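You operate a simulated robot arm through the tools that you are given. There is no shell and no other tool.

Carry out the task below with a simulated robot arm. There is one attempt and no reset: what you move stays moved.

TASK
Push the batten to its stop, run the slider up and lock it.
Fine: the batten in the gauge lane; the gauge lever frees and locks the red slider.

It is judged by the outcome, as a careful person would: the job done as asked, and still so three seconds after it is handed in. It fails if anything else is knocked over, pushed out of place, dropped, spilled or broken.

THE ROBOT
A 7-joint arm with a two-finger parallel gripper, fixed in place. Base frame: the origin is at the foot of the arm, x ahead of it, y to its left, z up; the work surface is at about z = 0.86. Readings come in m, degrees, newtons and seconds.
With the tool pointing down near the work surface it reaches from about 0.4 to 0.9 m from the base axis. Its first joint turns from -143.0 to 143.0 degrees. Payload 3 kg.
The tool frame sits at the grasp point between the pads (the TCP): z along the fingers, y along the line on which they close. The tips reach 0.03 m beyond it. The gripper opens to 0.094 m. The fingers are 0.028 m wide and 0.01 m thick; the gripper's body (0.05 by 0.096 m) begins 0.055 m behind the TCP.
Orientation is that of the tool frame in the base frame, as [roll, pitch, yaw] about the fixed x, y, z axes, in that order (R = Rz(yaw) Ry(pitch) Rx(roll)). With the fingers straight down and closing along the base's y, the tool's x points along the base's -x, its y along +y and its z along -z.

THE INTERFACE
- The arm moves only by the tool jog_arm. Its argument "rows" is a list of rows, each a list of 6 numbers: the shift along the tool's x, y, z in m, then the turn, a rotation vector about the tool's x, y, z in rad. In form: [[x, y, z, rx, ry, rz], ...]. A call has 1 to 20 rows; each row shifts and turns the commanded pose from where the row before left it, along the tool's axes as they then stand. "grip" is the closure in counts, from 0 (fully open) to 255 (shut), set as the call begins (left out, the last holds). Each row takes 0.2 s and may step no farther than 0.05 m and 8.6 degrees from the row before; otherwise, or with a gripper value out of range, the whole call is refused. A pose out of reach is approached as far as the arm can. The call stops where the force on the tool passes 90 N (or 10 N more than at its start, if that is more) or the arm is blocked; 0.2 s more then pass. The fingers move at their own pace (about 0.072 m/s each) and stop on an object; they squeeze with about 42 N. The grip force told is the motor's: it shows also when the fingers shut on nothing. Time passes only in rows, and 0.2 s behind the last, so rows that do not move let the fingers close. The reply holds the time, the measured pose of the TCP, the force on the tool along the base axes, the opening and the grip force, in the units named above and with some noise, with the torque about the TCP (base axes, N m) and any sound that the robot's microphone picked up, and new pictures: "show" is both (left out), scene, wrist or none.
- Cameras (640 x 400 px; columns grow to the right, rows downward): "scene" is fixed at [0.0521, -0.505, 1.6068]; the picture's right is [0.74, -0.68, 0.00], its down [-0.35, -0.38, -0.85] and it looks along [0.58, 0.63, -0.52] (base axes); focal length 309 px, centre (320, 200). "wrist" rides on the gripper at [0.076, 0.014, -0.103] in the tool frame; the picture's right is [-0.18, 0.98, 0.00], its down [-0.75, -0.14, -0.64] and it looks along [-0.63, -0.12, 0.77] (tool axes); focal length 243 px, centre (320, 200). There is no depth. A picture from a camera that has moved, and an enlarged one, comes with that camera's place and axes in the base frame and with its lens. The place of the scene camera against the robot may be out by one fixed shift of up to 0.012 m in any direction.
- enlarge(camera, box): a new picture of the part [left, top, right, bottom] of that camera's present view, enlarged. The clock stands still meanwhile.
- hand_in(): hands the job in; it is judged then, once.

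Nothing tells you positions but the pictures and the camera data. Unless the task says otherwise, let go and move clear before handing in.

The tools are called after "Request:" as name(argument=value, ...) on one line, values as JSON. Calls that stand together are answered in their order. jog_arm: Moves the arm, as the interface text tells. Its arguments: {"type":"object","properties":{"rows":{"type":"array"},"grip":{"type":"number"},"show":{"type":"string","enum":["both","scene","wrist","none"]}},"required":["rows"]} The other tools are called the same way: enlarge (camera, box) takes an enlarged picture of a part of a camera's view; hand_in () hands the job in.

At the start:

```text
time_s: 0.0
position: [0.5659, 0.1829, 1.2399]
tcp_rot: [-180.0, 0.0, -180.0]
force: [-0.8, 0.5, -0.3]
moment: [-0.01, -0.02, 0.02]
width: 0.0939
finger_force: 0.0
```

scene: 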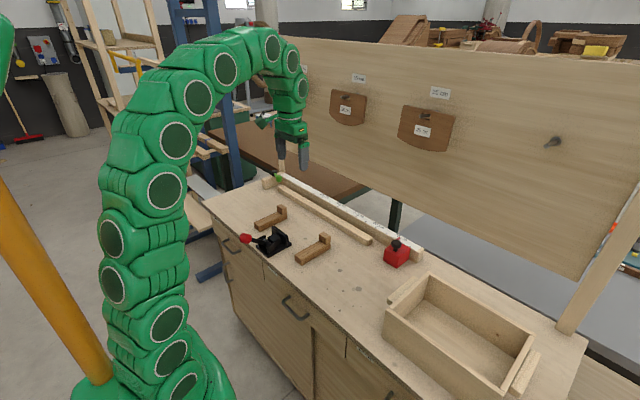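
wrist: 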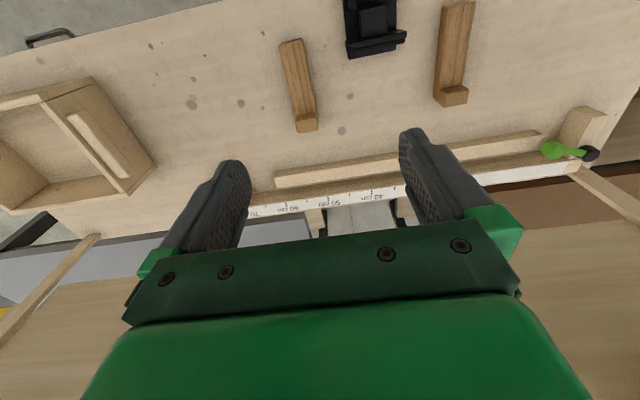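

I see a workbench with a ruler lane (gauge fence), a batten lying along it, a green lever at the left end and a red block with a black knob at the right. I'll take a closer look before moving.

Request:
enlarge(camera="scene", box=[220, 160, 440, 290])

Request:
enlarge(camera="scene", box=[340, 210, 460, 285])

Request:
enlarge(camera="wrist", box=[400, 60, 640, 210])

Request:
enlarge(camera="scene", box=[240, 160, 340, 222])

```text
2.91 times, centred on (330, 225) of scene
camera zoom: at [0.0521, -0.505, 1.6068], right [0.74, -0.68, 0.0], down [-0.35, -0.38, -0.85], along [0.58, 0.63, -0.52], focal length 898 px, centre (291, 127)
```

zoom: 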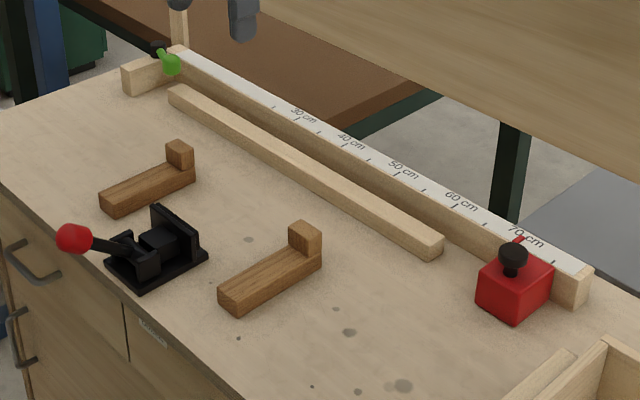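

```text
5.33 times, centred on (400, 248) of scene
camera zoom: at [0.0521, -0.505, 1.6068], right [0.74, -0.68, 0.0], down [-0.35, -0.38, -0.85], along [0.58, 0.63, -0.52], focal length 1647 px, centre (-107, -53)
```

zoom: 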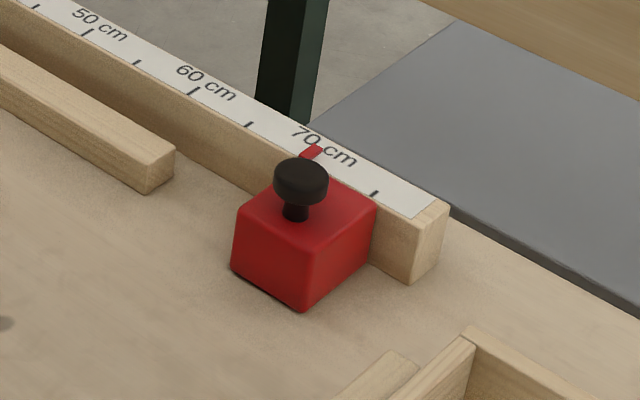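

```text
2.67 times, centred on (520, 135) of wrist
camera zoom: at [0.4895, 0.1967, 1.3429], right [0.18, 0.98, 0.0], down [0.75, -0.14, 0.64], along [0.63, -0.12, -0.77], focal length 647 px, centre (-213, 373)
```

zoom: 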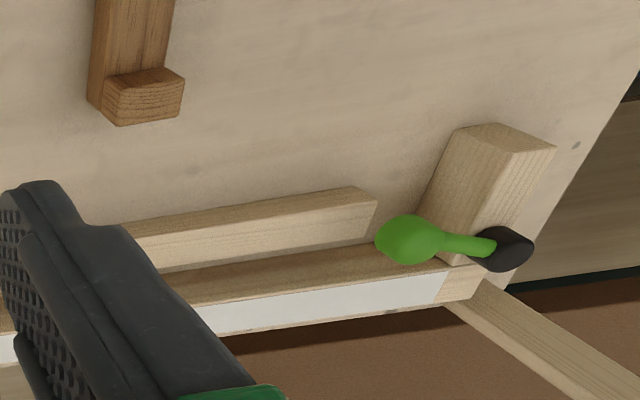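

```text
6.40 times, centred on (290, 191) of scene
camera zoom: at [0.0521, -0.505, 1.6068], right [0.74, -0.68, 0.0], down [-0.35, -0.38, -0.85], along [0.58, 0.63, -0.52], focal length 1977 px, centre (512, 258)
```

zoom: 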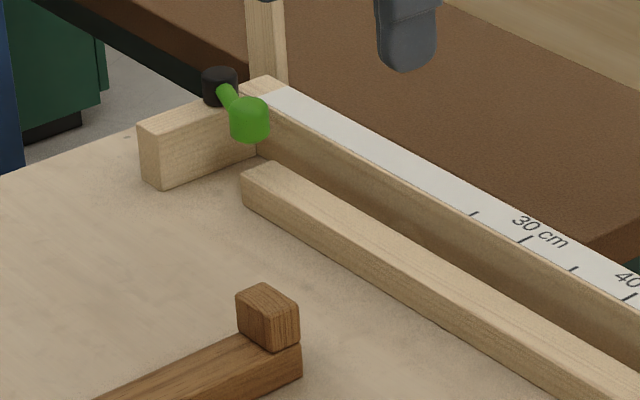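

The ruler fence runs along base y at about x≈0.85. The batten lies at about x 0.80–0.82, y 0.04–0.61. The stop is at about y≈0.67, with a green lever on it, and the red slider is at about y −0.10 to −0.05. I'll move the wrist camera left to look at the lever.

Request:
jog_arm(rows=[[0.02, 0.04, 0, 0, 0, 0], [0.02, 0.04, 0, 0, 0, 0], [0, 0.045, 0, 0, 0, 0], [0, 0.045, 0, 0, 0, 0], [0, 0.045, 0, 0, 0, 0], [0, 0.045, 0, 0, 0, 0], [0, 0.045, 0, 0, 0, 0], [0, 0.045, 0, 0, 0, 0]], grip=255)

```text
time_s: 1.8
position: [0.5186, 0.5073, 1.2198]
tcp_rot: [180.0, 0.1, -180.0]
force: [0.6, 0.6, 0.5]
moment: [-0.03, -0.04, -0.01]
width: 0.0001
finger_force: 33.4
out of reach, approached as far as the arm can: row 8
camera wrist: at [0.4416, 0.5215, 1.3227], right [0.18, 0.98, 0.0], down [0.75, -0.14, 0.64], along [0.63, -0.12, -0.77], focal length 243 px, centre (320, 200)
```

scene: 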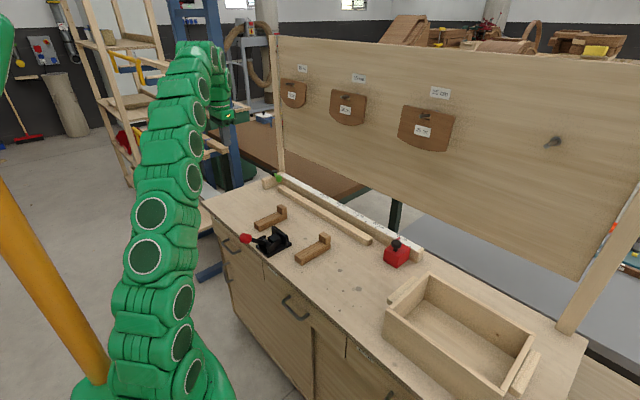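
wrist: 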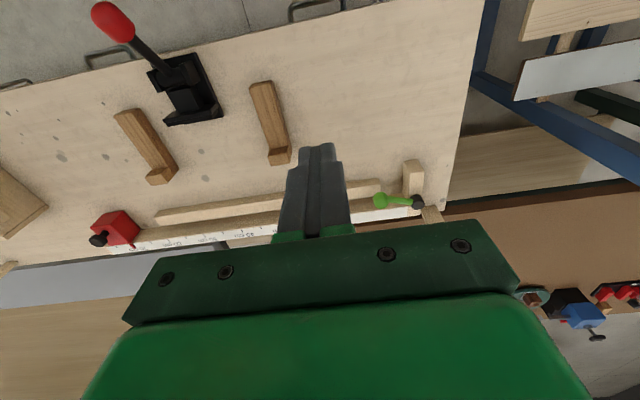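

The lever is at the left end of the fence, near the stop. I'll zoom in on it.

Request:
enlarge(camera="wrist", box=[340, 140, 460, 215])

Request:
enlarge(camera="wrist", box=[80, 190, 200, 265])

Request:
enlarge(camera="scene", box=[256, 165, 304, 195])

```text
5.33 times, centred on (400, 178) of wrist
camera zoom: at [0.4416, 0.5215, 1.3227], right [0.18, 0.98, 0.0], down [0.75, -0.14, 0.64], along [0.63, -0.12, -0.77], focal length 1294 px, centre (-107, 320)
```

zoom: 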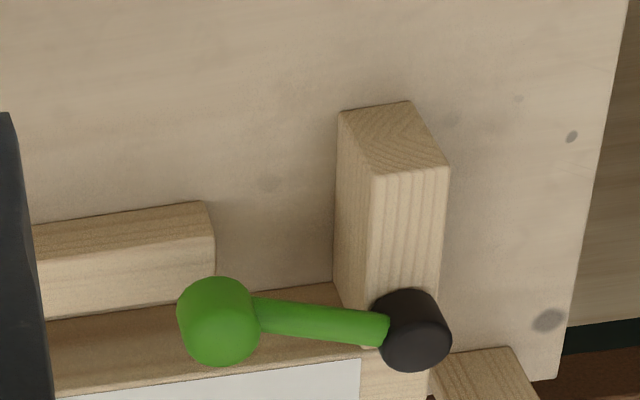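

```text
5.33 times, centred on (140, 228) of wrist
camera zoom: at [0.4416, 0.5215, 1.3227], right [0.18, 0.98, 0.0], down [0.75, -0.14, 0.64], along [0.63, -0.12, -0.77], focal length 1294 px, centre (1280, 53)
```

zoom: 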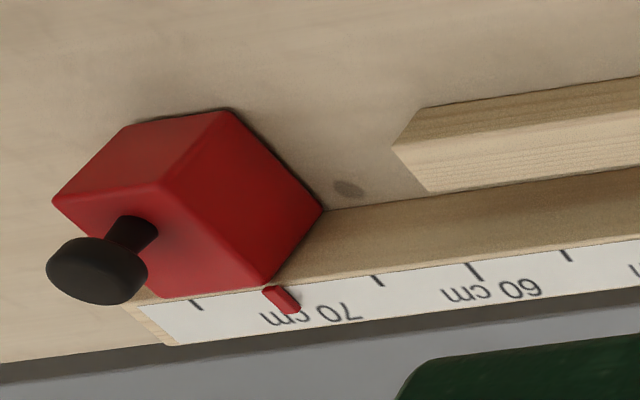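

```text
13.33 times, centred on (280, 180) of scene
camera zoom: at [0.0521, -0.505, 1.6068], right [0.74, -0.68, 0.0], down [-0.35, -0.38, -0.85], along [0.58, 0.63, -0.52], focal length 4118 px, centre (853, 467)
```

zoom: 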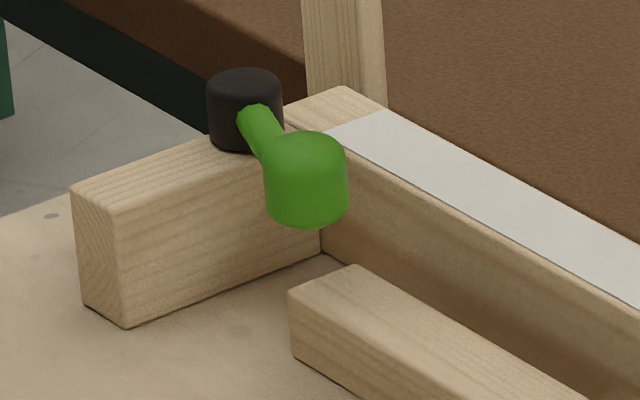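

The lever pivots on a black post at about (0.824, 0.669). Its green knob is at about (0.795, 0.588, 0.92), beyond tool-down reach, so I'll yaw and tilt the tool outward and look again.

Request:
jog_arm(rows=[[0, 0, 0, 0, 0, -0.145], [0, 0, 0, 0, 0, -0.145], [0, 0, 0, 0, 0, -0.145], [0, 0, 0, 0, 0, -0.145], [0, 0, 0, 0, 0, -0.145], [0, 0, 0, 0, 0, -0.145], [0, 0, 0, 0, -0.131, 0], [0, 0, 0, 0, -0.131, 0], [0, 0, 0, 0, -0.131, 0], [0, 0, 0, 0, -0.131, 0]], grip=92)

```text
time_s: 4.0
position: [0.5184, 0.5074, 1.2192]
tcp_rot: [-179.8, 30.2, -130.1]
force: [-0.5, 0.6, -0.1]
moment: [-0.02, -0.03, -0.01]
width: 0.0601
finger_force: 0.0
camera wrist: at [0.4316, 0.4261, 1.2705], right [-0.65, 0.76, 0.09], down [0.32, 0.16, 0.93], along [0.69, 0.64, -0.35], focal length 243 px, centre (320, 200)
```

scene: 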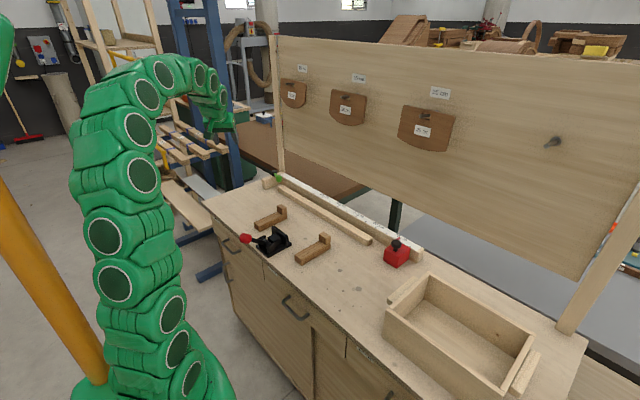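
wrist: 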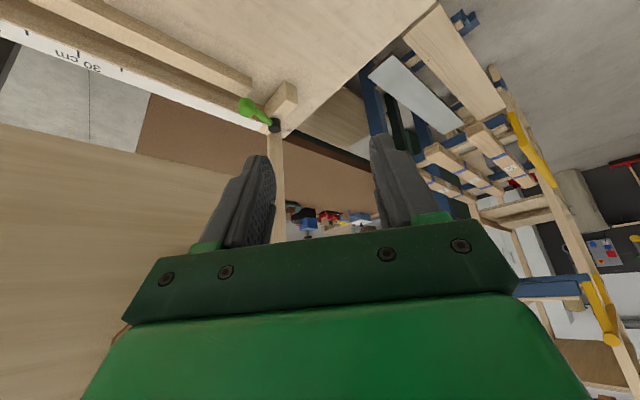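

The tool is now at yaw 50° with a 30° outward tilt. I'll zoom in on the lever from this new viewpoint to pin down its position.

Request:
enlarge(camera="wrist", box=[210, 70, 330, 145])

```text
5.33 times, centred on (270, 108) of wrist
camera zoom: at [0.4316, 0.4261, 1.2705], right [-0.65, 0.76, 0.09], down [0.32, 0.16, 0.93], along [0.69, 0.64, -0.35], focal length 1294 px, centre (587, 693)
```

zoom: 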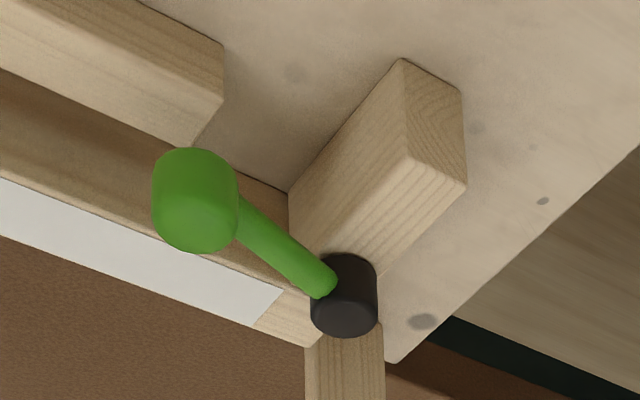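

Triangulation puts the knob at about (0.790, 0.588, 0.927) and the pivot at about (0.820, 0.668, 0.915). I'll move to a pre-grasp point above and inboard of the knob.

Request:
jog_arm(rows=[[-0.00727, -0.0223, 0.0356, 0, 0, 0], [-0.00727, -0.0223, 0.0356, 0, 0, 0], [-0.00727, -0.0223, 0.0356, 0, 0, 0], [-0.00727, -0.0223, 0.0356, 0, 0, 0], [-0.00727, -0.0223, 0.0356, 0, 0, 0], [-0.00727, -0.0223, 0.0356, 0, 0, 0], [-0.00727, -0.0223, 0.0356, 0, 0, 0]])

```text
time_s: 5.6
position: [0.7465, 0.5355, 1.028]
tcp_rot: [180.0, 30.1, -130.2]
force: [-0.3, 0.2, -0.1]
moment: [-0.01, -0.04, -0.03]
width: 0.0603
finger_force: 0.1
camera wrist: at [0.6603, 0.4555, 1.0793], right [-0.65, 0.76, 0.09], down [0.32, 0.16, 0.93], along [0.69, 0.64, -0.35], focal length 243 px, centre (320, 200)
```

scene: 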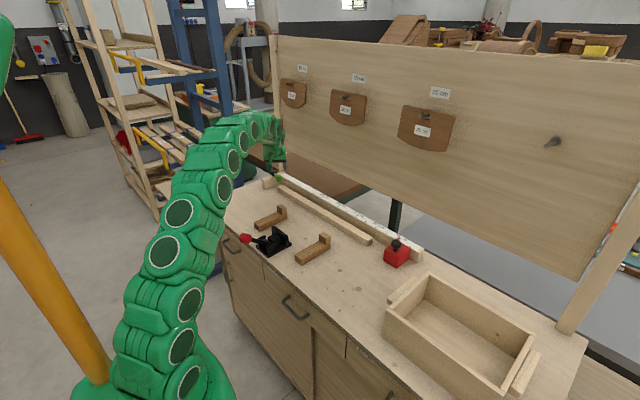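
wrist: 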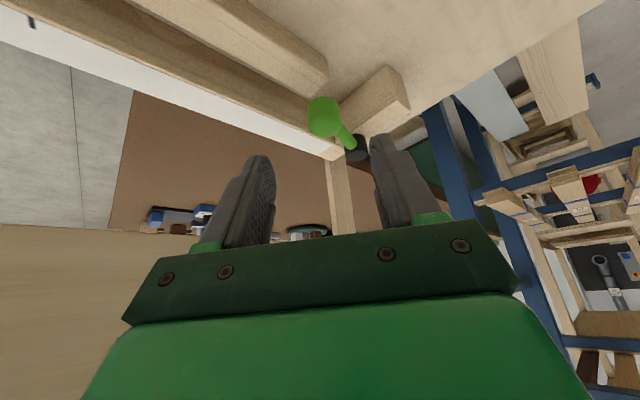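

The knob sits between the fingers as expected. I'll advance along the approach axis, most of the way first.

Request:
jog_arm(rows=[[0, 0, 0.025, 0, 0, 0], [0, 0, 0.025, 0, 0, 0], [0, 0, 0.025, 0, 0, 0]])

```text
time_s: 6.4
position: [0.7697, 0.5642, 0.9641]
tcp_rot: [-180.0, 30.1, -130.1]
force: [0.8, -0.6, 0.1]
moment: [0.0, 0.02, -0.04]
width: 0.0601
finger_force: 0.1
camera wrist: at [0.6838, 0.4831, 1.015], right [-0.65, 0.76, 0.09], down [0.32, 0.16, 0.93], along [0.69, 0.64, -0.35], focal length 243 px, centre (320, 200)
```

scene: 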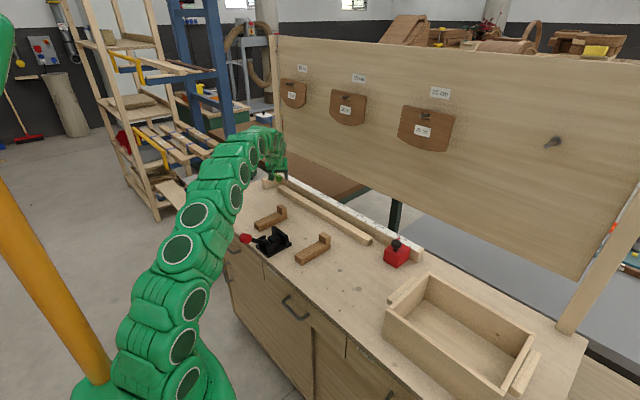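
wrist: 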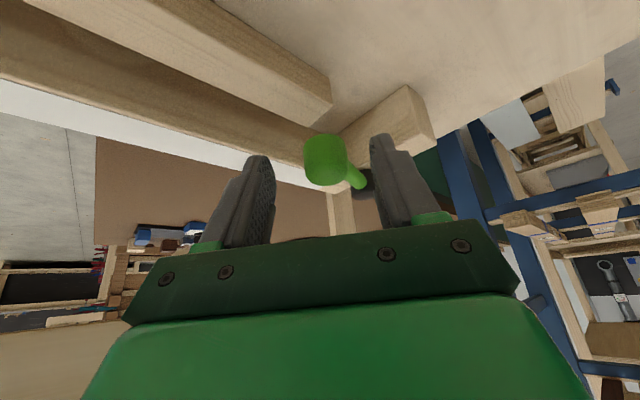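

The knob is centred between the fingertips. I'll go the last 24 mm, then close gently on it.

Request:
jog_arm(rows=[[0, 0.001, 0.012, 0, 0, 0], [0, 0.001, 0.012, 0, 0, 0]], grip=92, show="wrist")

Request:
jog_arm(rows=[[0, 0, 0, 0, 0, 0], [0, 0, 0, 0, 0, 0], [0, 0, 0, 0, 0, 0]], grip=200, show="wrist")

```text
time_s: 7.0
position: [0.7773, 0.5731, 0.9423]
tcp_rot: [-179.9, 30.0, -130.2]
force: [0.5, 1.4, -0.4]
moment: [0.0, -0.01, 0.02]
width: 0.0598
finger_force: 0.2
camera wrist: at [0.6904, 0.4932, 0.9937], right [-0.65, 0.76, 0.09], down [0.32, 0.16, 0.93], along [0.69, 0.63, -0.35], focal length 243 px, centre (320, 200)
```

wrist: 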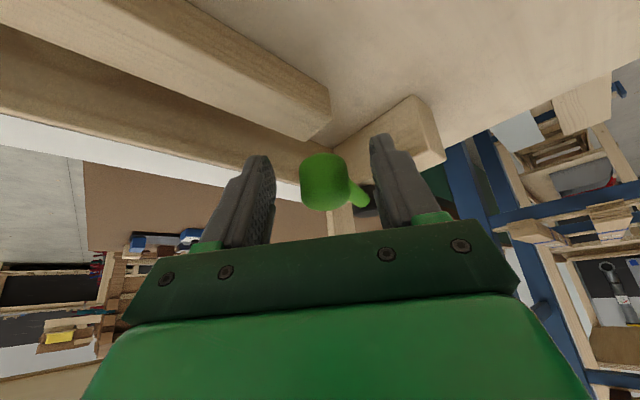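

```text
time_s: 7.8
position: [0.7766, 0.5743, 0.943]
tcp_rot: [-180.0, 29.9, -130.0]
force: [-4.4, 3.3, -0.6]
moment: [0.06, 0.12, 0.1]
width: 0.0289
finger_force: 45.3
camera wrist: at [0.6899, 0.4936, 0.9937], right [-0.65, 0.76, 0.09], down [0.32, 0.16, 0.93], along [0.69, 0.64, -0.35], focal length 243 px, centre (320, 200)
```

wrist: 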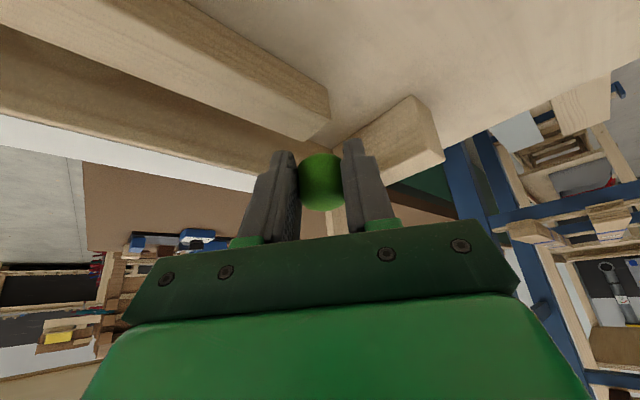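

I have the knob gripped (29 mm). I'll test gently whether the lever swings toward the robot (−x side) about its pivot.

Request:
jog_arm(rows=[[0.00107, 0.0038, -0.00062, 0, 0, 0], [0.00107, 0.0038, -0.00062, 0, 0, 0]], show="wrist")

```text
time_s: 8.4
position: [0.7709, 0.5764, 0.9431]
tcp_rot: [180.0, 30.0, -130.2]
force: [1.7, -9.0, 2.4]
moment: [-0.11, -0.16, -0.54]
width: 0.0291
finger_force: 44.8
camera wrist: at [0.6837, 0.4956, 0.9939], right [-0.65, 0.76, 0.09], down [0.32, 0.16, 0.93], along [0.69, 0.63, -0.35], focal length 243 px, centre (320, 200)
```

wrist: 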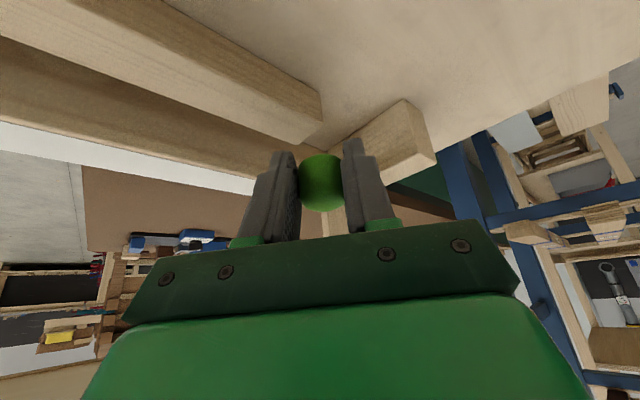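

The lever moves with light resistance (~9 N), so I'll keep swinging it along its arc, turning the wrist partly with it.

Request:
jog_arm(rows=[[0.00093, 0.00641, -0.00054, 0.01745, 0, 0.0302], [0.00087, 0.0065, -0.0005, 0.01745, 0, 0.0302], [0.0007, 0.00673, -0.0004, 0.01745, 0, 0.0302], [0.00059, 0.00664, -0.00034, 0.01745, 0, 0.0302], [0.0003, 0.0065, -0.00017, 0.01745, 0, 0.0302]], show="both")

```text
time_s: 9.6
position: [0.7428, 0.5966, 0.943]
tcp_rot: [-180.0, 30.1, -140.0]
force: [3.4, -4.5, -10.2]
moment: [-0.1, 0.0, -0.51]
width: 0.0289
finger_force: 44.8
camera wrist: at [0.644, 0.5329, 0.9943], right [-0.51, 0.86, 0.09], down [0.34, 0.1, 0.93], along [0.79, 0.51, -0.35], focal length 243 px, centre (320, 200)
```

scene: 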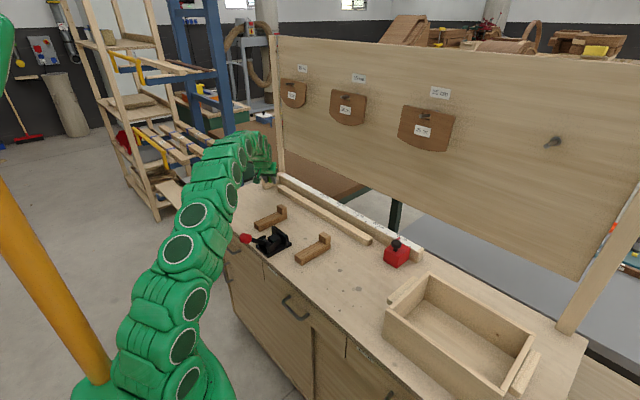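
wrist: 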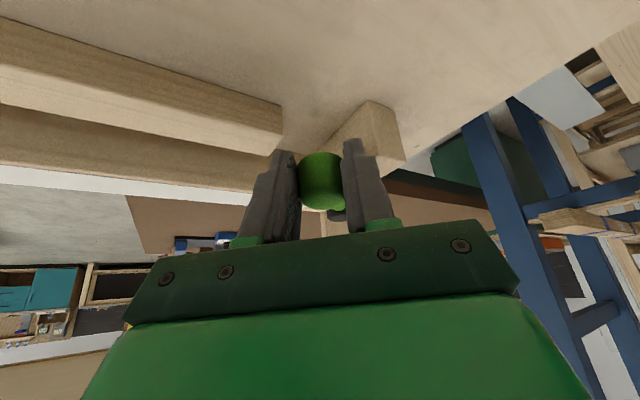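

Low forces, and the lever is following. I'll continue the arc in smaller batches.

Request:
jog_arm(rows=[[0.0002, 0.00672, -0.0001, 0.01745, 0, 0.0302], [0, 0.0067, 0, 0.01745, 0, 0.0302], [-0.0002, 0.00662, 0.00012, 0.01745, 0, 0.0302]], show="wrist")

```text
time_s: 10.4
position: [0.7313, 0.6141, 0.9425]
tcp_rot: [-179.9, 29.9, -146.1]
force: [-0.7, -4.6, 6.2]
moment: [-0.26, 0.15, -0.28]
width: 0.0288
finger_force: 45.2
camera wrist: at [0.6255, 0.5594, 0.9944], right [-0.42, 0.9, 0.09], down [0.35, 0.07, 0.93], along [0.84, 0.42, -0.35], focal length 243 px, centre (320, 200)
```

wrist: 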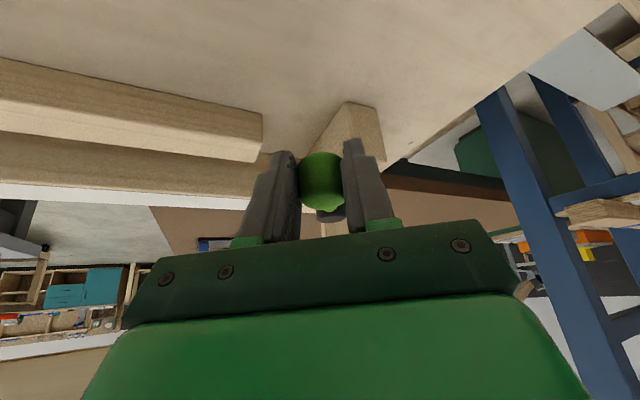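

Still moving freely, so I'll continue the arc.

Request:
jog_arm(rows=[[-0.00035, 0.00649, 0.0002, 0.01745, 0, 0.0302], [-0.0006, 0.00676, 0.00035, 0.01745, 0, 0.0302], [-0.0007, 0.00658, 0.0004, 0.01745, 0, 0.0302]], show="wrist")

```text
time_s: 11.2
position: [0.7227, 0.631, 0.943]
tcp_rot: [180.0, 30.0, -152.2]
force: [11.1, 0.1, 2.1]
moment: [-0.44, 0.58, -0.4]
width: 0.0292
finger_force: 44.4
camera wrist: at [0.6121, 0.5883, 0.9944], right [-0.32, 0.94, 0.09], down [0.36, 0.03, 0.93], along [0.88, 0.33, -0.35], focal length 243 px, centre (320, 200)
```

wrist: 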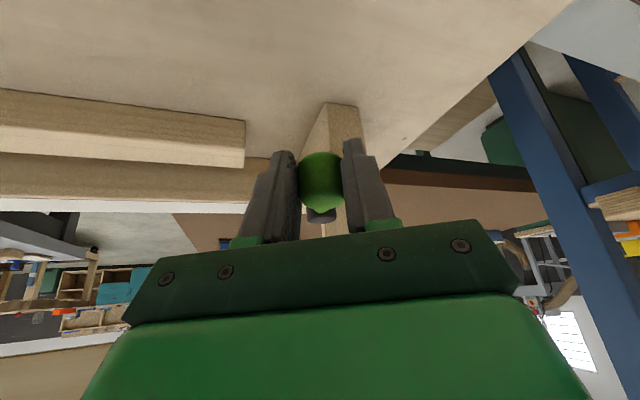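

Slight radial pull, so I'll trim the radius and continue.

Request:
jog_arm(rows=[[-0.00172, 0.00608, 0.001, 0.01745, 0, 0.0302], [-0.0011, 0.0065, 0.00064, 0.01745, 0, 0.0302]], show="wrist")

```text
time_s: 11.8
position: [0.7208, 0.6449, 0.9419]
tcp_rot: [-180.0, 30.1, -156.2]
force: [2.9, -3.3, 6.0]
moment: [-0.2, 0.36, -0.33]
width: 0.0288
finger_force: 44.4
camera wrist: at [0.6064, 0.6093, 0.9943], right [-0.25, 0.96, 0.09], down [0.36, 0.0, 0.93], along [0.9, 0.27, -0.35], focal length 243 px, centre (320, 200)
```

wrist: 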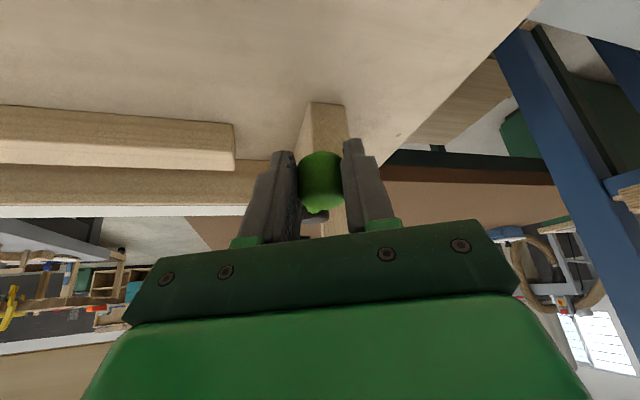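

Free motion continues at about 78° of swing. I'll continue to about 90°.

Request:
jog_arm(rows=[[-0.0012, 0.00651, 0.0007, 0.01745, 0, 0.0302], [-0.0015, 0.00633, 0.00085, 0.01745, 0, 0.0302], [-0.00165, 0.00644, 0.00095, 0.01745, 0, 0.0302]], show="both")

```text
time_s: 12.6
position: [0.7175, 0.6611, 0.9422]
tcp_rot: [-179.9, 29.9, -162.2]
force: [-19.2, -36.2, 12.5]
moment: [-0.82, 0.37, -0.56]
width: 0.0291
finger_force: 45.2
camera wrist: at [0.6012, 0.639, 0.9943], right [-0.15, 0.98, 0.09], down [0.36, -0.03, 0.93], along [0.92, 0.17, -0.35], focal length 243 px, centre (320, 200)
```

scene: 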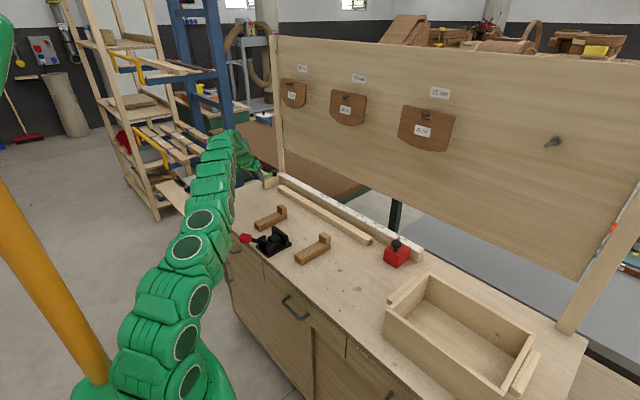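
wrist: 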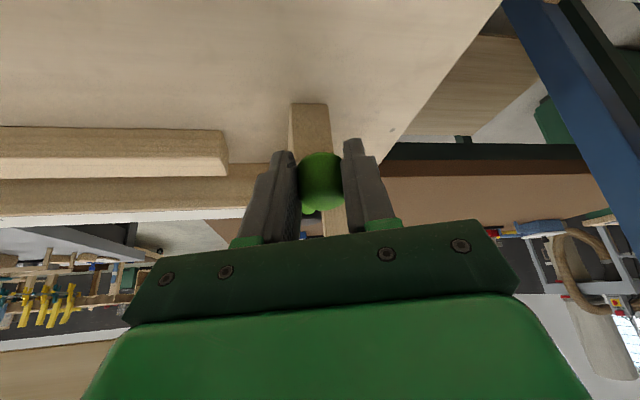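

Resistance rose to about 36 N at about 88–90° of swing, which looks like the lever's end stop. I'll release and back away along the approach axis.

Request:
jog_arm(rows=[[0, -0.001, 0, 0, 0, 0], [0, 0, 0, 0, 0, 0], [0, 0, 0, 0, 0, 0]], grip=100, show="wrist")

Request:
jog_arm(rows=[[0, 0, -0.02, 0, 0, 0], [0, 0, -0.03, 0, 0, 0], [0, 0, -0.03, 0, 0, 0], [0, 0, -0.04, 0, 0, 0], [0, 0, -0.04, 0, 0, 0]], show="both")

```text
time_s: 13.4
position: [0.717, 0.6627, 0.9426]
tcp_rot: [-179.9, 30.0, -162.0]
force: [-0.7, 0.0, -0.2]
moment: [-0.03, 0.01, -0.01]
width: 0.0574
finger_force: 0.0
camera wrist: at [0.601, 0.6398, 0.9945], right [-0.15, 0.98, 0.09], down [0.36, -0.03, 0.93], along [0.92, 0.17, -0.35], focal length 243 px, centre (320, 200)
```

wrist: 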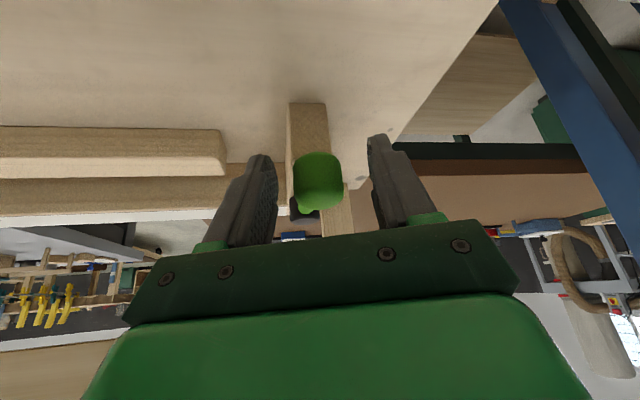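

```text
time_s: 14.6
position: [0.6416, 0.6364, 1.0813]
tcp_rot: [-179.8, 29.9, -162.1]
force: [-0.3, -0.1, 0.7]
moment: [0.03, 0.03, 0.0]
width: 0.0573
finger_force: 0.1
camera wrist: at [0.525, 0.6145, 1.1324], right [-0.15, 0.98, 0.09], down [0.36, -0.03, 0.93], along [0.92, 0.17, -0.35], focal length 243 px, centre (320, 200)
```

scene: 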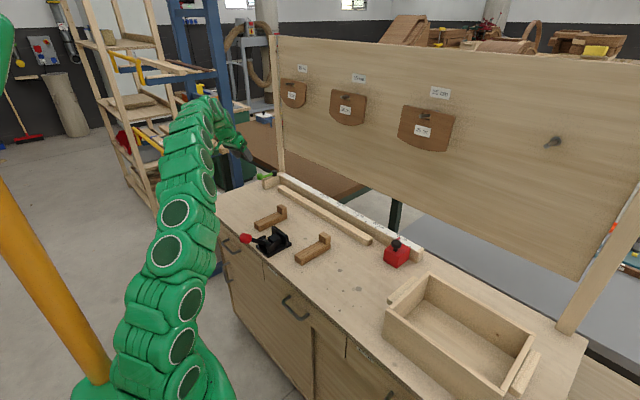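
wrist: 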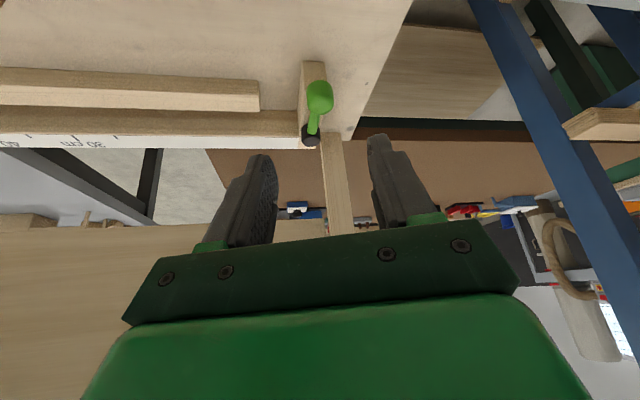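

The lever now lies along the stop block, pointing toward the robot. Next I'll straighten the tool to vertical, close the fingers and move toward the batten's near end.

Request:
jog_arm(rows=[[0.01306, -0.0373, -0.01476, 0, 0, 0], [0.01306, -0.0373, -0.01476, 0, 0, 0], [0.01306, -0.0373, -0.01476, 0, 0, 0], [0.01306, -0.0373, -0.01476, 0, 0, 0], [0.01306, -0.0373, -0.01476, 0, 0, 0], [0.01306, -0.0373, -0.01476, 0, 0, 0], [0.01306, -0.0373, -0.01476, 0, 0, 0], [0.01306, -0.0373, -0.01476, 0, 0, 0], [0, 0, 0, 0, 0.1309, 0], [0, 0, 0, 0, 0.1309, 0], [0, 0, 0, 0, 0.1309, 0], [0, 0, 0, 0, 0.1309, 0], [0, 0, 0, 0, 0, 0.1047], [0, 0, 0, 0, 0, 0.1047], [0, 0, 0, 0, 0, 0.1047]], grip=255)

```text
time_s: 17.8
position: [0.5891, 0.3086, 1.1318]
tcp_rot: [-180.0, 0.0, 179.9]
force: [0.4, 0.0, -0.2]
moment: [-0.01, 0.01, 0.02]
width: 0.0
finger_force: 32.8
camera wrist: at [0.5137, 0.3218, 1.2349], right [0.19, 0.98, 0.0], down [0.75, -0.14, 0.64], along [0.63, -0.12, -0.77], focal length 243 px, centre (320, 200)
```

scene: 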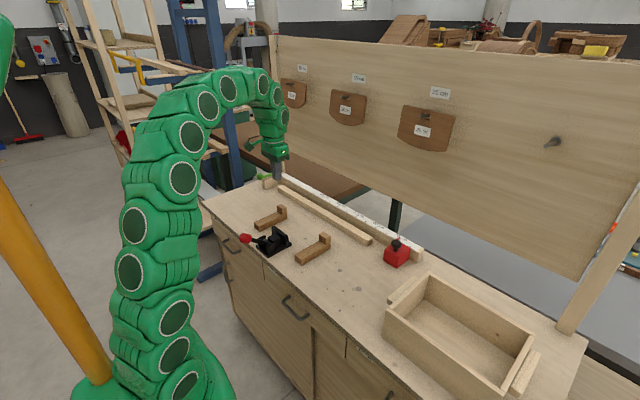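
wrist: 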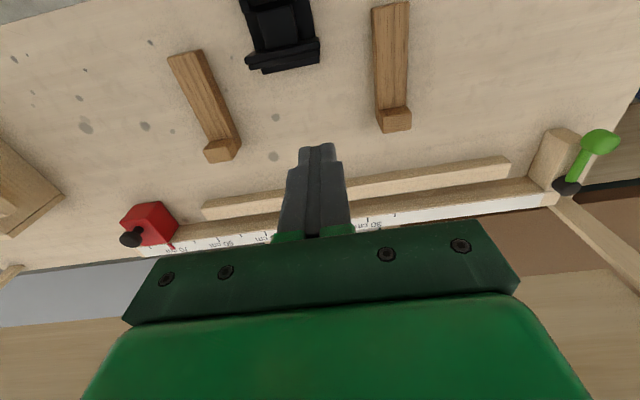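

I'll move toward the batten's near end with the fingers closed, staying high for another look.

Request:
jog_arm(rows=[[-0.01586, -0.0434, 0.01143, 0, 0, 0], [-0.01586, -0.0434, 0.01143, 0, 0, 0], [-0.01586, -0.0434, 0.01143, 0, 0, 0], [-0.01586, -0.0434, 0.01143, 0, 0, 0], [-0.01586, -0.0434, 0.01143, 0, 0, 0], [-0.01586, -0.0434, 0.01143, 0, 0, 0], [-0.01586, -0.0434, 0.01143, 0, 0, 0]])

Request:
enlarge(camera="wrist", box=[200, 80, 440, 230])

```text
time_s: 19.4
position: [0.7012, 0.0033, 1.0499]
tcp_rot: [180.0, 0.0, 180.0]
force: [-0.2, 0.1, -0.3]
moment: [0.01, 0.01, 0.02]
width: 0.0
finger_force: 33.0
camera wrist: at [0.6251, 0.0171, 1.1545], right [0.19, 0.98, 0.0], down [0.75, -0.14, 0.64], along [0.63, -0.12, -0.77], focal length 243 px, centre (320, 200)
```

scene: 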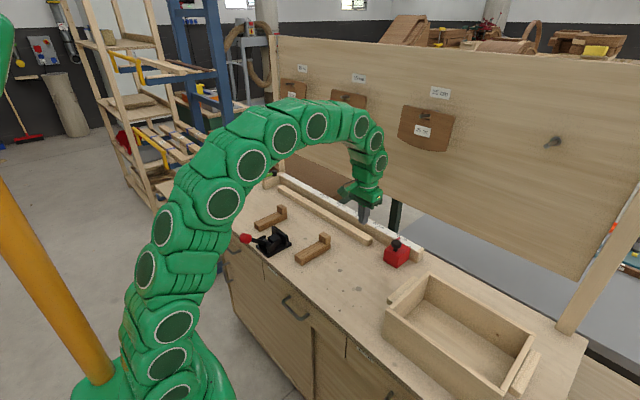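
wrist: 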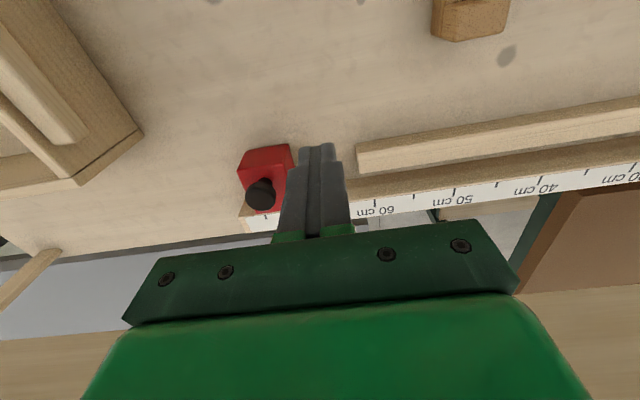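

```text
2.67 times, centred on (320, 155) of wrist
camera zoom: at [0.6251, 0.0171, 1.1545], right [0.19, 0.98, 0.0], down [0.75, -0.14, 0.64], along [0.63, -0.12, -0.77], focal length 647 px, centre (320, 320)
```

zoom: 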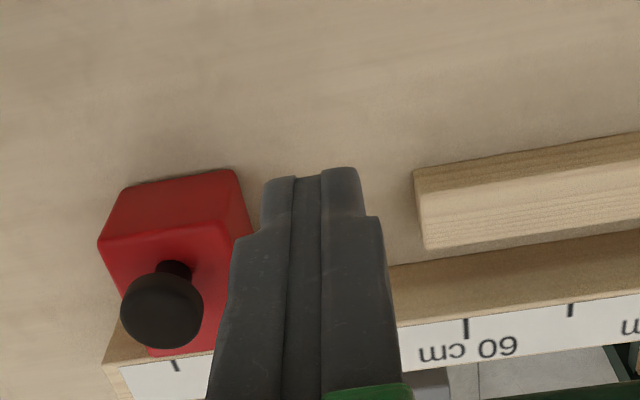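

The batten's near end is at about y=0.035, x 0.780–0.810, and the slider's near face is at y≈−0.05. I'll lower the closed fingers into the gap between them.

Request:
jog_arm(rows=[[-0.047, 0, 0, 0, 0, 0], [-0.047, 0, 0, 0, 0, 0], [0, 0, 0.04, 0, 0, 0], [0, 0, 0.04, 0, 0, 0], [0, 0, 0.04, 0, 0, 0], [0, 0, 0.02, 0, 0, 0], [0, 0, 0.011, 0, 0, 0]])

Request:
enlarge(camera="wrist", box=[200, 80, 440, 230])

Request:
enlarge(camera="scene", box=[330, 180, 450, 280])

```text
time_s: 21.0
position: [0.7945, 0.0025, 0.8993]
tcp_rot: [-180.0, 0.0, 179.9]
force: [0.3, 0.4, 0.1]
moment: [0.01, 0.02, -0.01]
width: 0.0003
finger_force: 33.0
camera wrist: at [0.7186, 0.0172, 1.0031], right [0.19, 0.98, 0.0], down [0.75, -0.14, 0.64], along [0.63, -0.12, -0.77], focal length 243 px, centre (320, 200)
```

scene: 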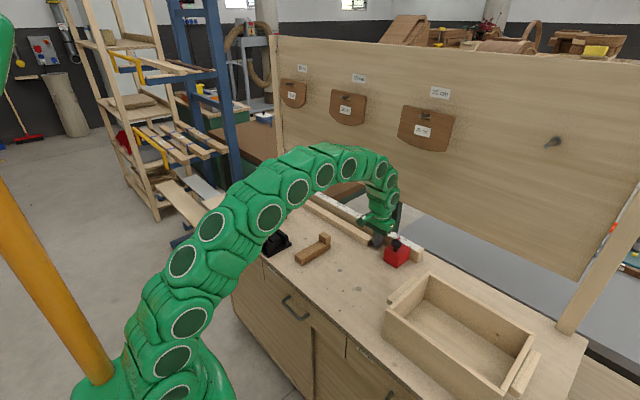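
wrist: 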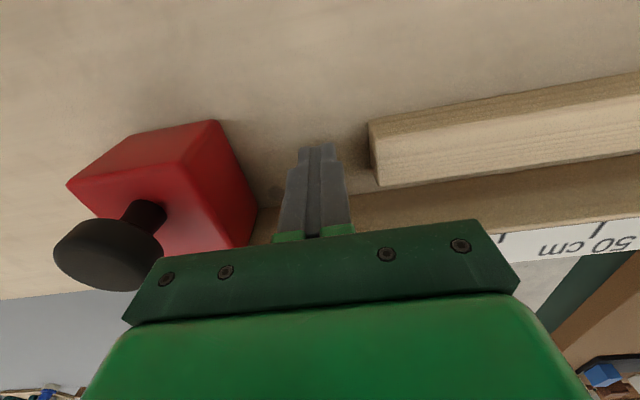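

```text
2.67 times, centred on (320, 155) of wrist
camera zoom: at [0.7186, 0.0172, 1.0031], right [0.19, 0.98, 0.0], down [0.75, -0.14, 0.64], along [0.63, -0.12, -0.77], focal length 647 px, centre (320, 320)
```

zoom: 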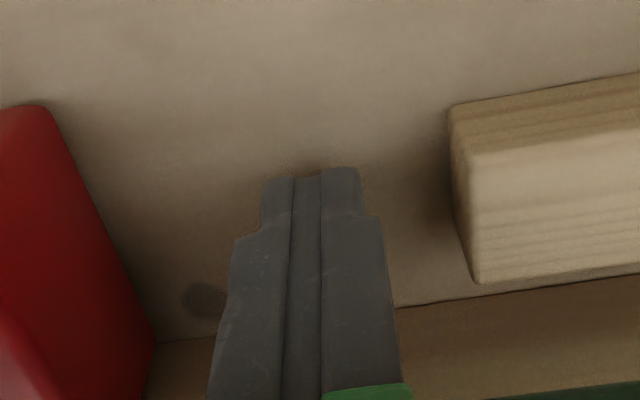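

```text
4.00 times, centred on (390, 230) of scene
camera zoom: at [0.0521, -0.505, 1.6068], right [0.74, -0.68, 0.0], down [-0.35, -0.38, -0.85], along [0.58, 0.63, -0.52], focal length 1236 px, centre (40, 80)
```

zoom: 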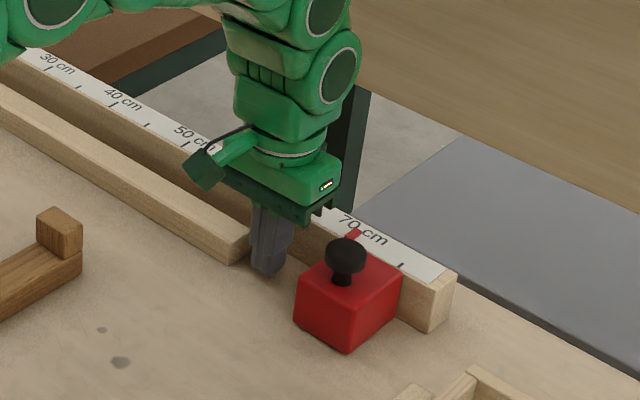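

The fingers are centred on the batten end (x≈0.795). I'll push in +y, checking forces as I go.

Request:
jog_arm(rows=[[0, 0.01, 0, 0, 0, 0], [0, 0.01, 0, 0, 0, 0], [0, 0.008, 0, 0, 0, 0], [0, 0.008, 0, 0, 0, 0], [0, 0.008, 0, 0, 0, 0], [0, 0.008, 0, 0, 0, 0], [0, 0.008, 0, 0, 0, 0]])

Request:
enlarge(camera="wrist", box=[200, 80, 440, 230])

Request:
enlarge(camera="scene", box=[250, 160, 410, 260])

```text
time_s: 22.6
position: [0.7952, 0.065, 0.9005]
tcp_rot: [180.0, 0.0, 179.8]
force: [-0.8, -1.0, 0.5]
moment: [-0.03, -0.02, 0.01]
width: 0.0
finger_force: 32.6
camera wrist: at [0.7185, 0.0774, 1.0042], right [0.19, 0.98, 0.0], down [0.75, -0.14, 0.64], along [0.63, -0.12, -0.77], focal length 243 px, centre (320, 200)
```

scene: 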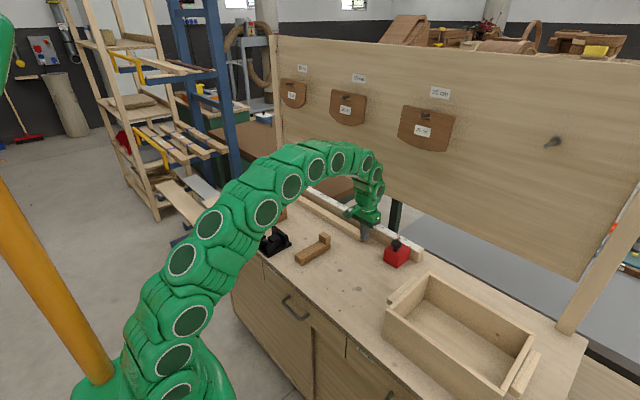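
wrist: 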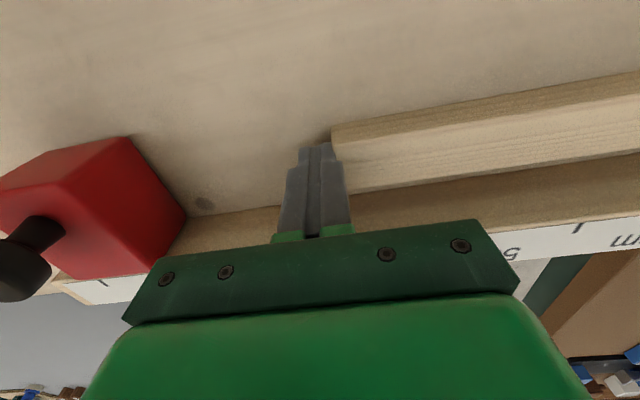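

```text
2.67 times, centred on (320, 155) of wrist
camera zoom: at [0.7185, 0.0774, 1.0042], right [0.19, 0.98, 0.0], down [0.75, -0.14, 0.64], along [0.63, -0.12, -0.77], focal length 647 px, centre (320, 320)
```

zoom: 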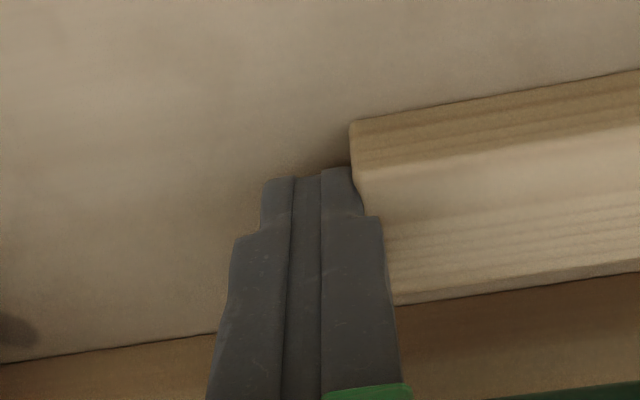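

```text
4.00 times, centred on (330, 210) of scene
camera zoom: at [0.0521, -0.505, 1.6068], right [0.74, -0.68, 0.0], down [-0.35, -0.38, -0.85], along [0.58, 0.63, -0.52], focal length 1236 px, centre (280, 160)
```

zoom: 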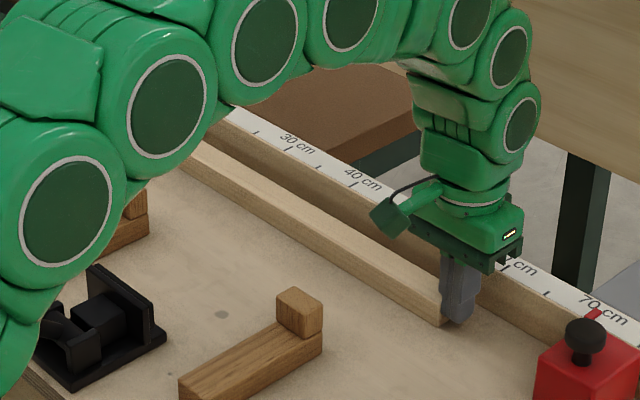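

The batten is sliding with it (about 40 mm so far). I'll continue in small steps until it contacts the stop.

Request:
jog_arm(rows=[[0, 0.004, 0, 0, 0, 0], [0, 0.004, 0, 0, 0, 0], [0, 0.003, 0, 0, 0, 0]], show="none")

Request:
jog_arm(rows=[[0, 0.002, 0, 0, 0, 0]], show="wrist")

```text
time_s: 23.4
position: [0.7958, 0.0747, 0.9011]
tcp_rot: [180.0, 0.0, 179.8]
force: [0.3, 0.0, 1.9]
moment: [-0.03, -0.03, -0.03]
width: 0.0
finger_force: 33.0
```

```text
time_s: 23.8
position: [0.7951, 0.0772, 0.9009]
tcp_rot: [180.0, -0.1, 179.9]
force: [-0.1, -1.2, 0.6]
moment: [-0.04, 0.02, -0.01]
width: 0.0003
finger_force: 33.0
camera wrist: at [0.7185, 0.0909, 1.004], right [0.19, 0.98, 0.0], down [0.75, -0.14, 0.64], along [0.63, -0.12, -0.77], focal length 243 px, centre (320, 200)
```

wrist: 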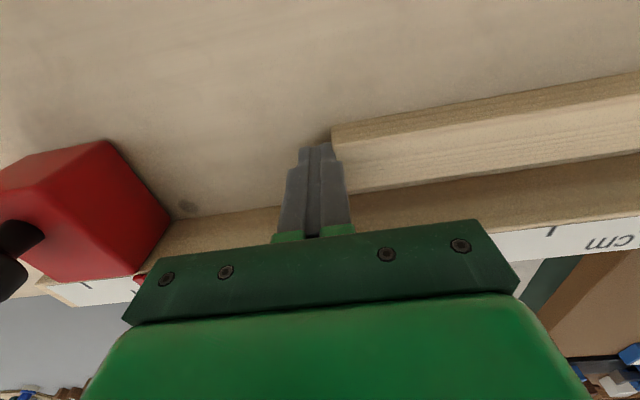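

No stop contact yet. I'll continue in 2 mm steps.

Request:
jog_arm(rows=[[0, 0.002, 0, 0, 0, 0], [0, 0.002, 0, 0, 0, 0]], show="none")

Request:
jog_arm(rows=[[0, 0.002, 0, 0, 0, 0], [0, 0, 0, 0, 0, 0]], show="none")

```text
time_s: 24.4
position: [0.795, 0.0795, 0.9016]
tcp_rot: [-179.9, 0.0, 179.8]
force: [-0.8, -3.9, 1.3]
moment: [-0.09, 0.03, 0.01]
width: 0.0
finger_force: 33.4
```

```text
time_s: 25.0
position: [0.7952, 0.0818, 0.9001]
tcp_rot: [-179.9, -0.1, 179.9]
force: [0.6, -25.7, -0.3]
moment: [-0.51, -0.05, 0.03]
width: 0.0
finger_force: 33.0
```

Force rose to about 26 N at y≈0.081, so the batten is seated against something at its far end. I'll back off slightly, rise, and verify.

Request:
jog_arm(rows=[[0, -0.004, 0, 0, 0, 0], [0, -0.01, 0, 0, 0, 0], [0, -0.01, 0, 0, 0, 0], [0, 0, -0.04, 0, 0, 0], [0, 0, -0.04, 0, 0, 0], [0, 0, -0.04, 0, 0, 0], [0.03, -0.03, -0.02, 0, 0, 0], [0.03, -0.03, -0.02, 0, 0, 0], [0.03, -0.03, -0.02, 0, 0, 0]])

Request:
enlarge(camera="scene", box=[256, 165, 304, 195])

Request:
enlarge(camera="wrist", box=[200, 80, 440, 230])

Request:
enlarge(camera="scene", box=[330, 200, 450, 275])

```text
time_s: 27.0
position: [0.7031, -0.031, 1.0813]
tcp_rot: [180.0, 0.1, 179.9]
force: [-0.1, 0.2, 0.2]
moment: [0.01, 0.01, -0.01]
width: 0.0002
finger_force: 33.1
camera wrist: at [0.6275, -0.0172, 1.1838], right [0.19, 0.98, 0.0], down [0.75, -0.14, 0.64], along [0.63, -0.12, -0.77], focal length 243 px, centre (320, 200)
```

scene: 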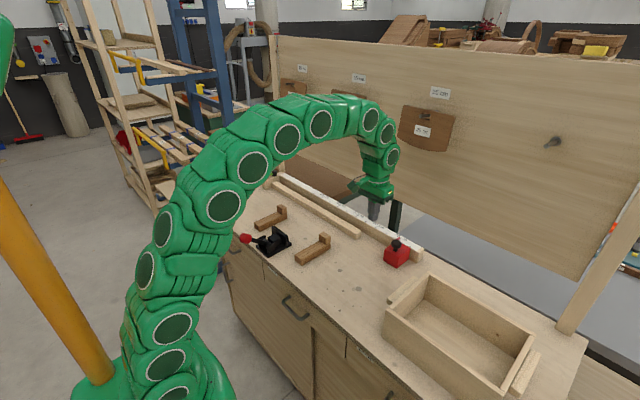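
wrist: 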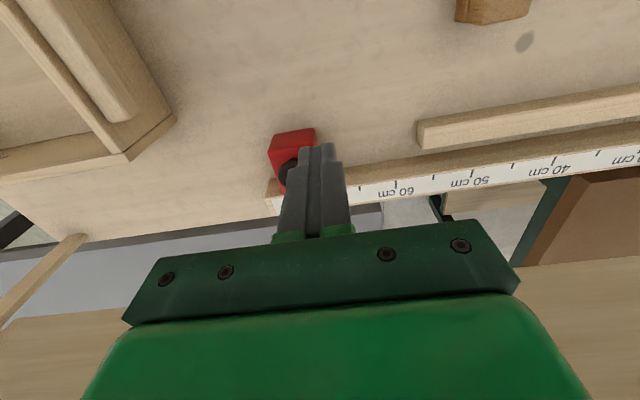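

```text
13.33 times, centred on (280, 180) of scene
camera zoom: at [0.0521, -0.505, 1.6068], right [0.74, -0.68, 0.0], down [-0.35, -0.38, -0.85], along [0.58, 0.63, -0.52], focal length 4118 px, centre (853, 467)
```

zoom: 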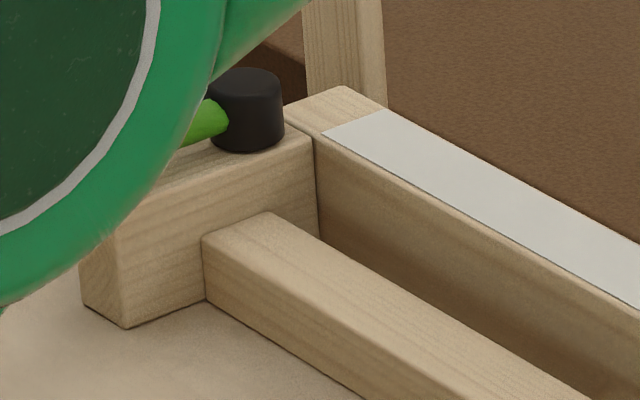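

```text
2.67 times, centred on (320, 155) of wrist
camera zoom: at [0.6275, -0.0172, 1.1838], right [0.19, 0.98, 0.0], down [0.75, -0.14, 0.64], along [0.63, -0.12, -0.77], focal length 647 px, centre (320, 320)
```

zoom: 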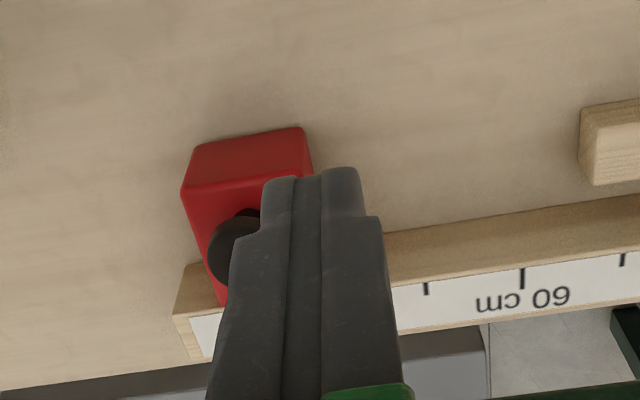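

```text
5.33 times, centred on (390, 238) of scene
camera zoom: at [0.0521, -0.505, 1.6068], right [0.74, -0.68, 0.0], down [-0.35, -0.38, -0.85], along [0.58, 0.63, -0.52], focal length 1647 px, centre (-53, 0)
```

zoom: 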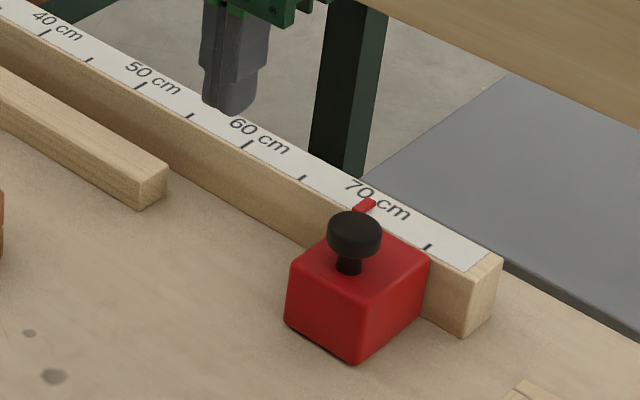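

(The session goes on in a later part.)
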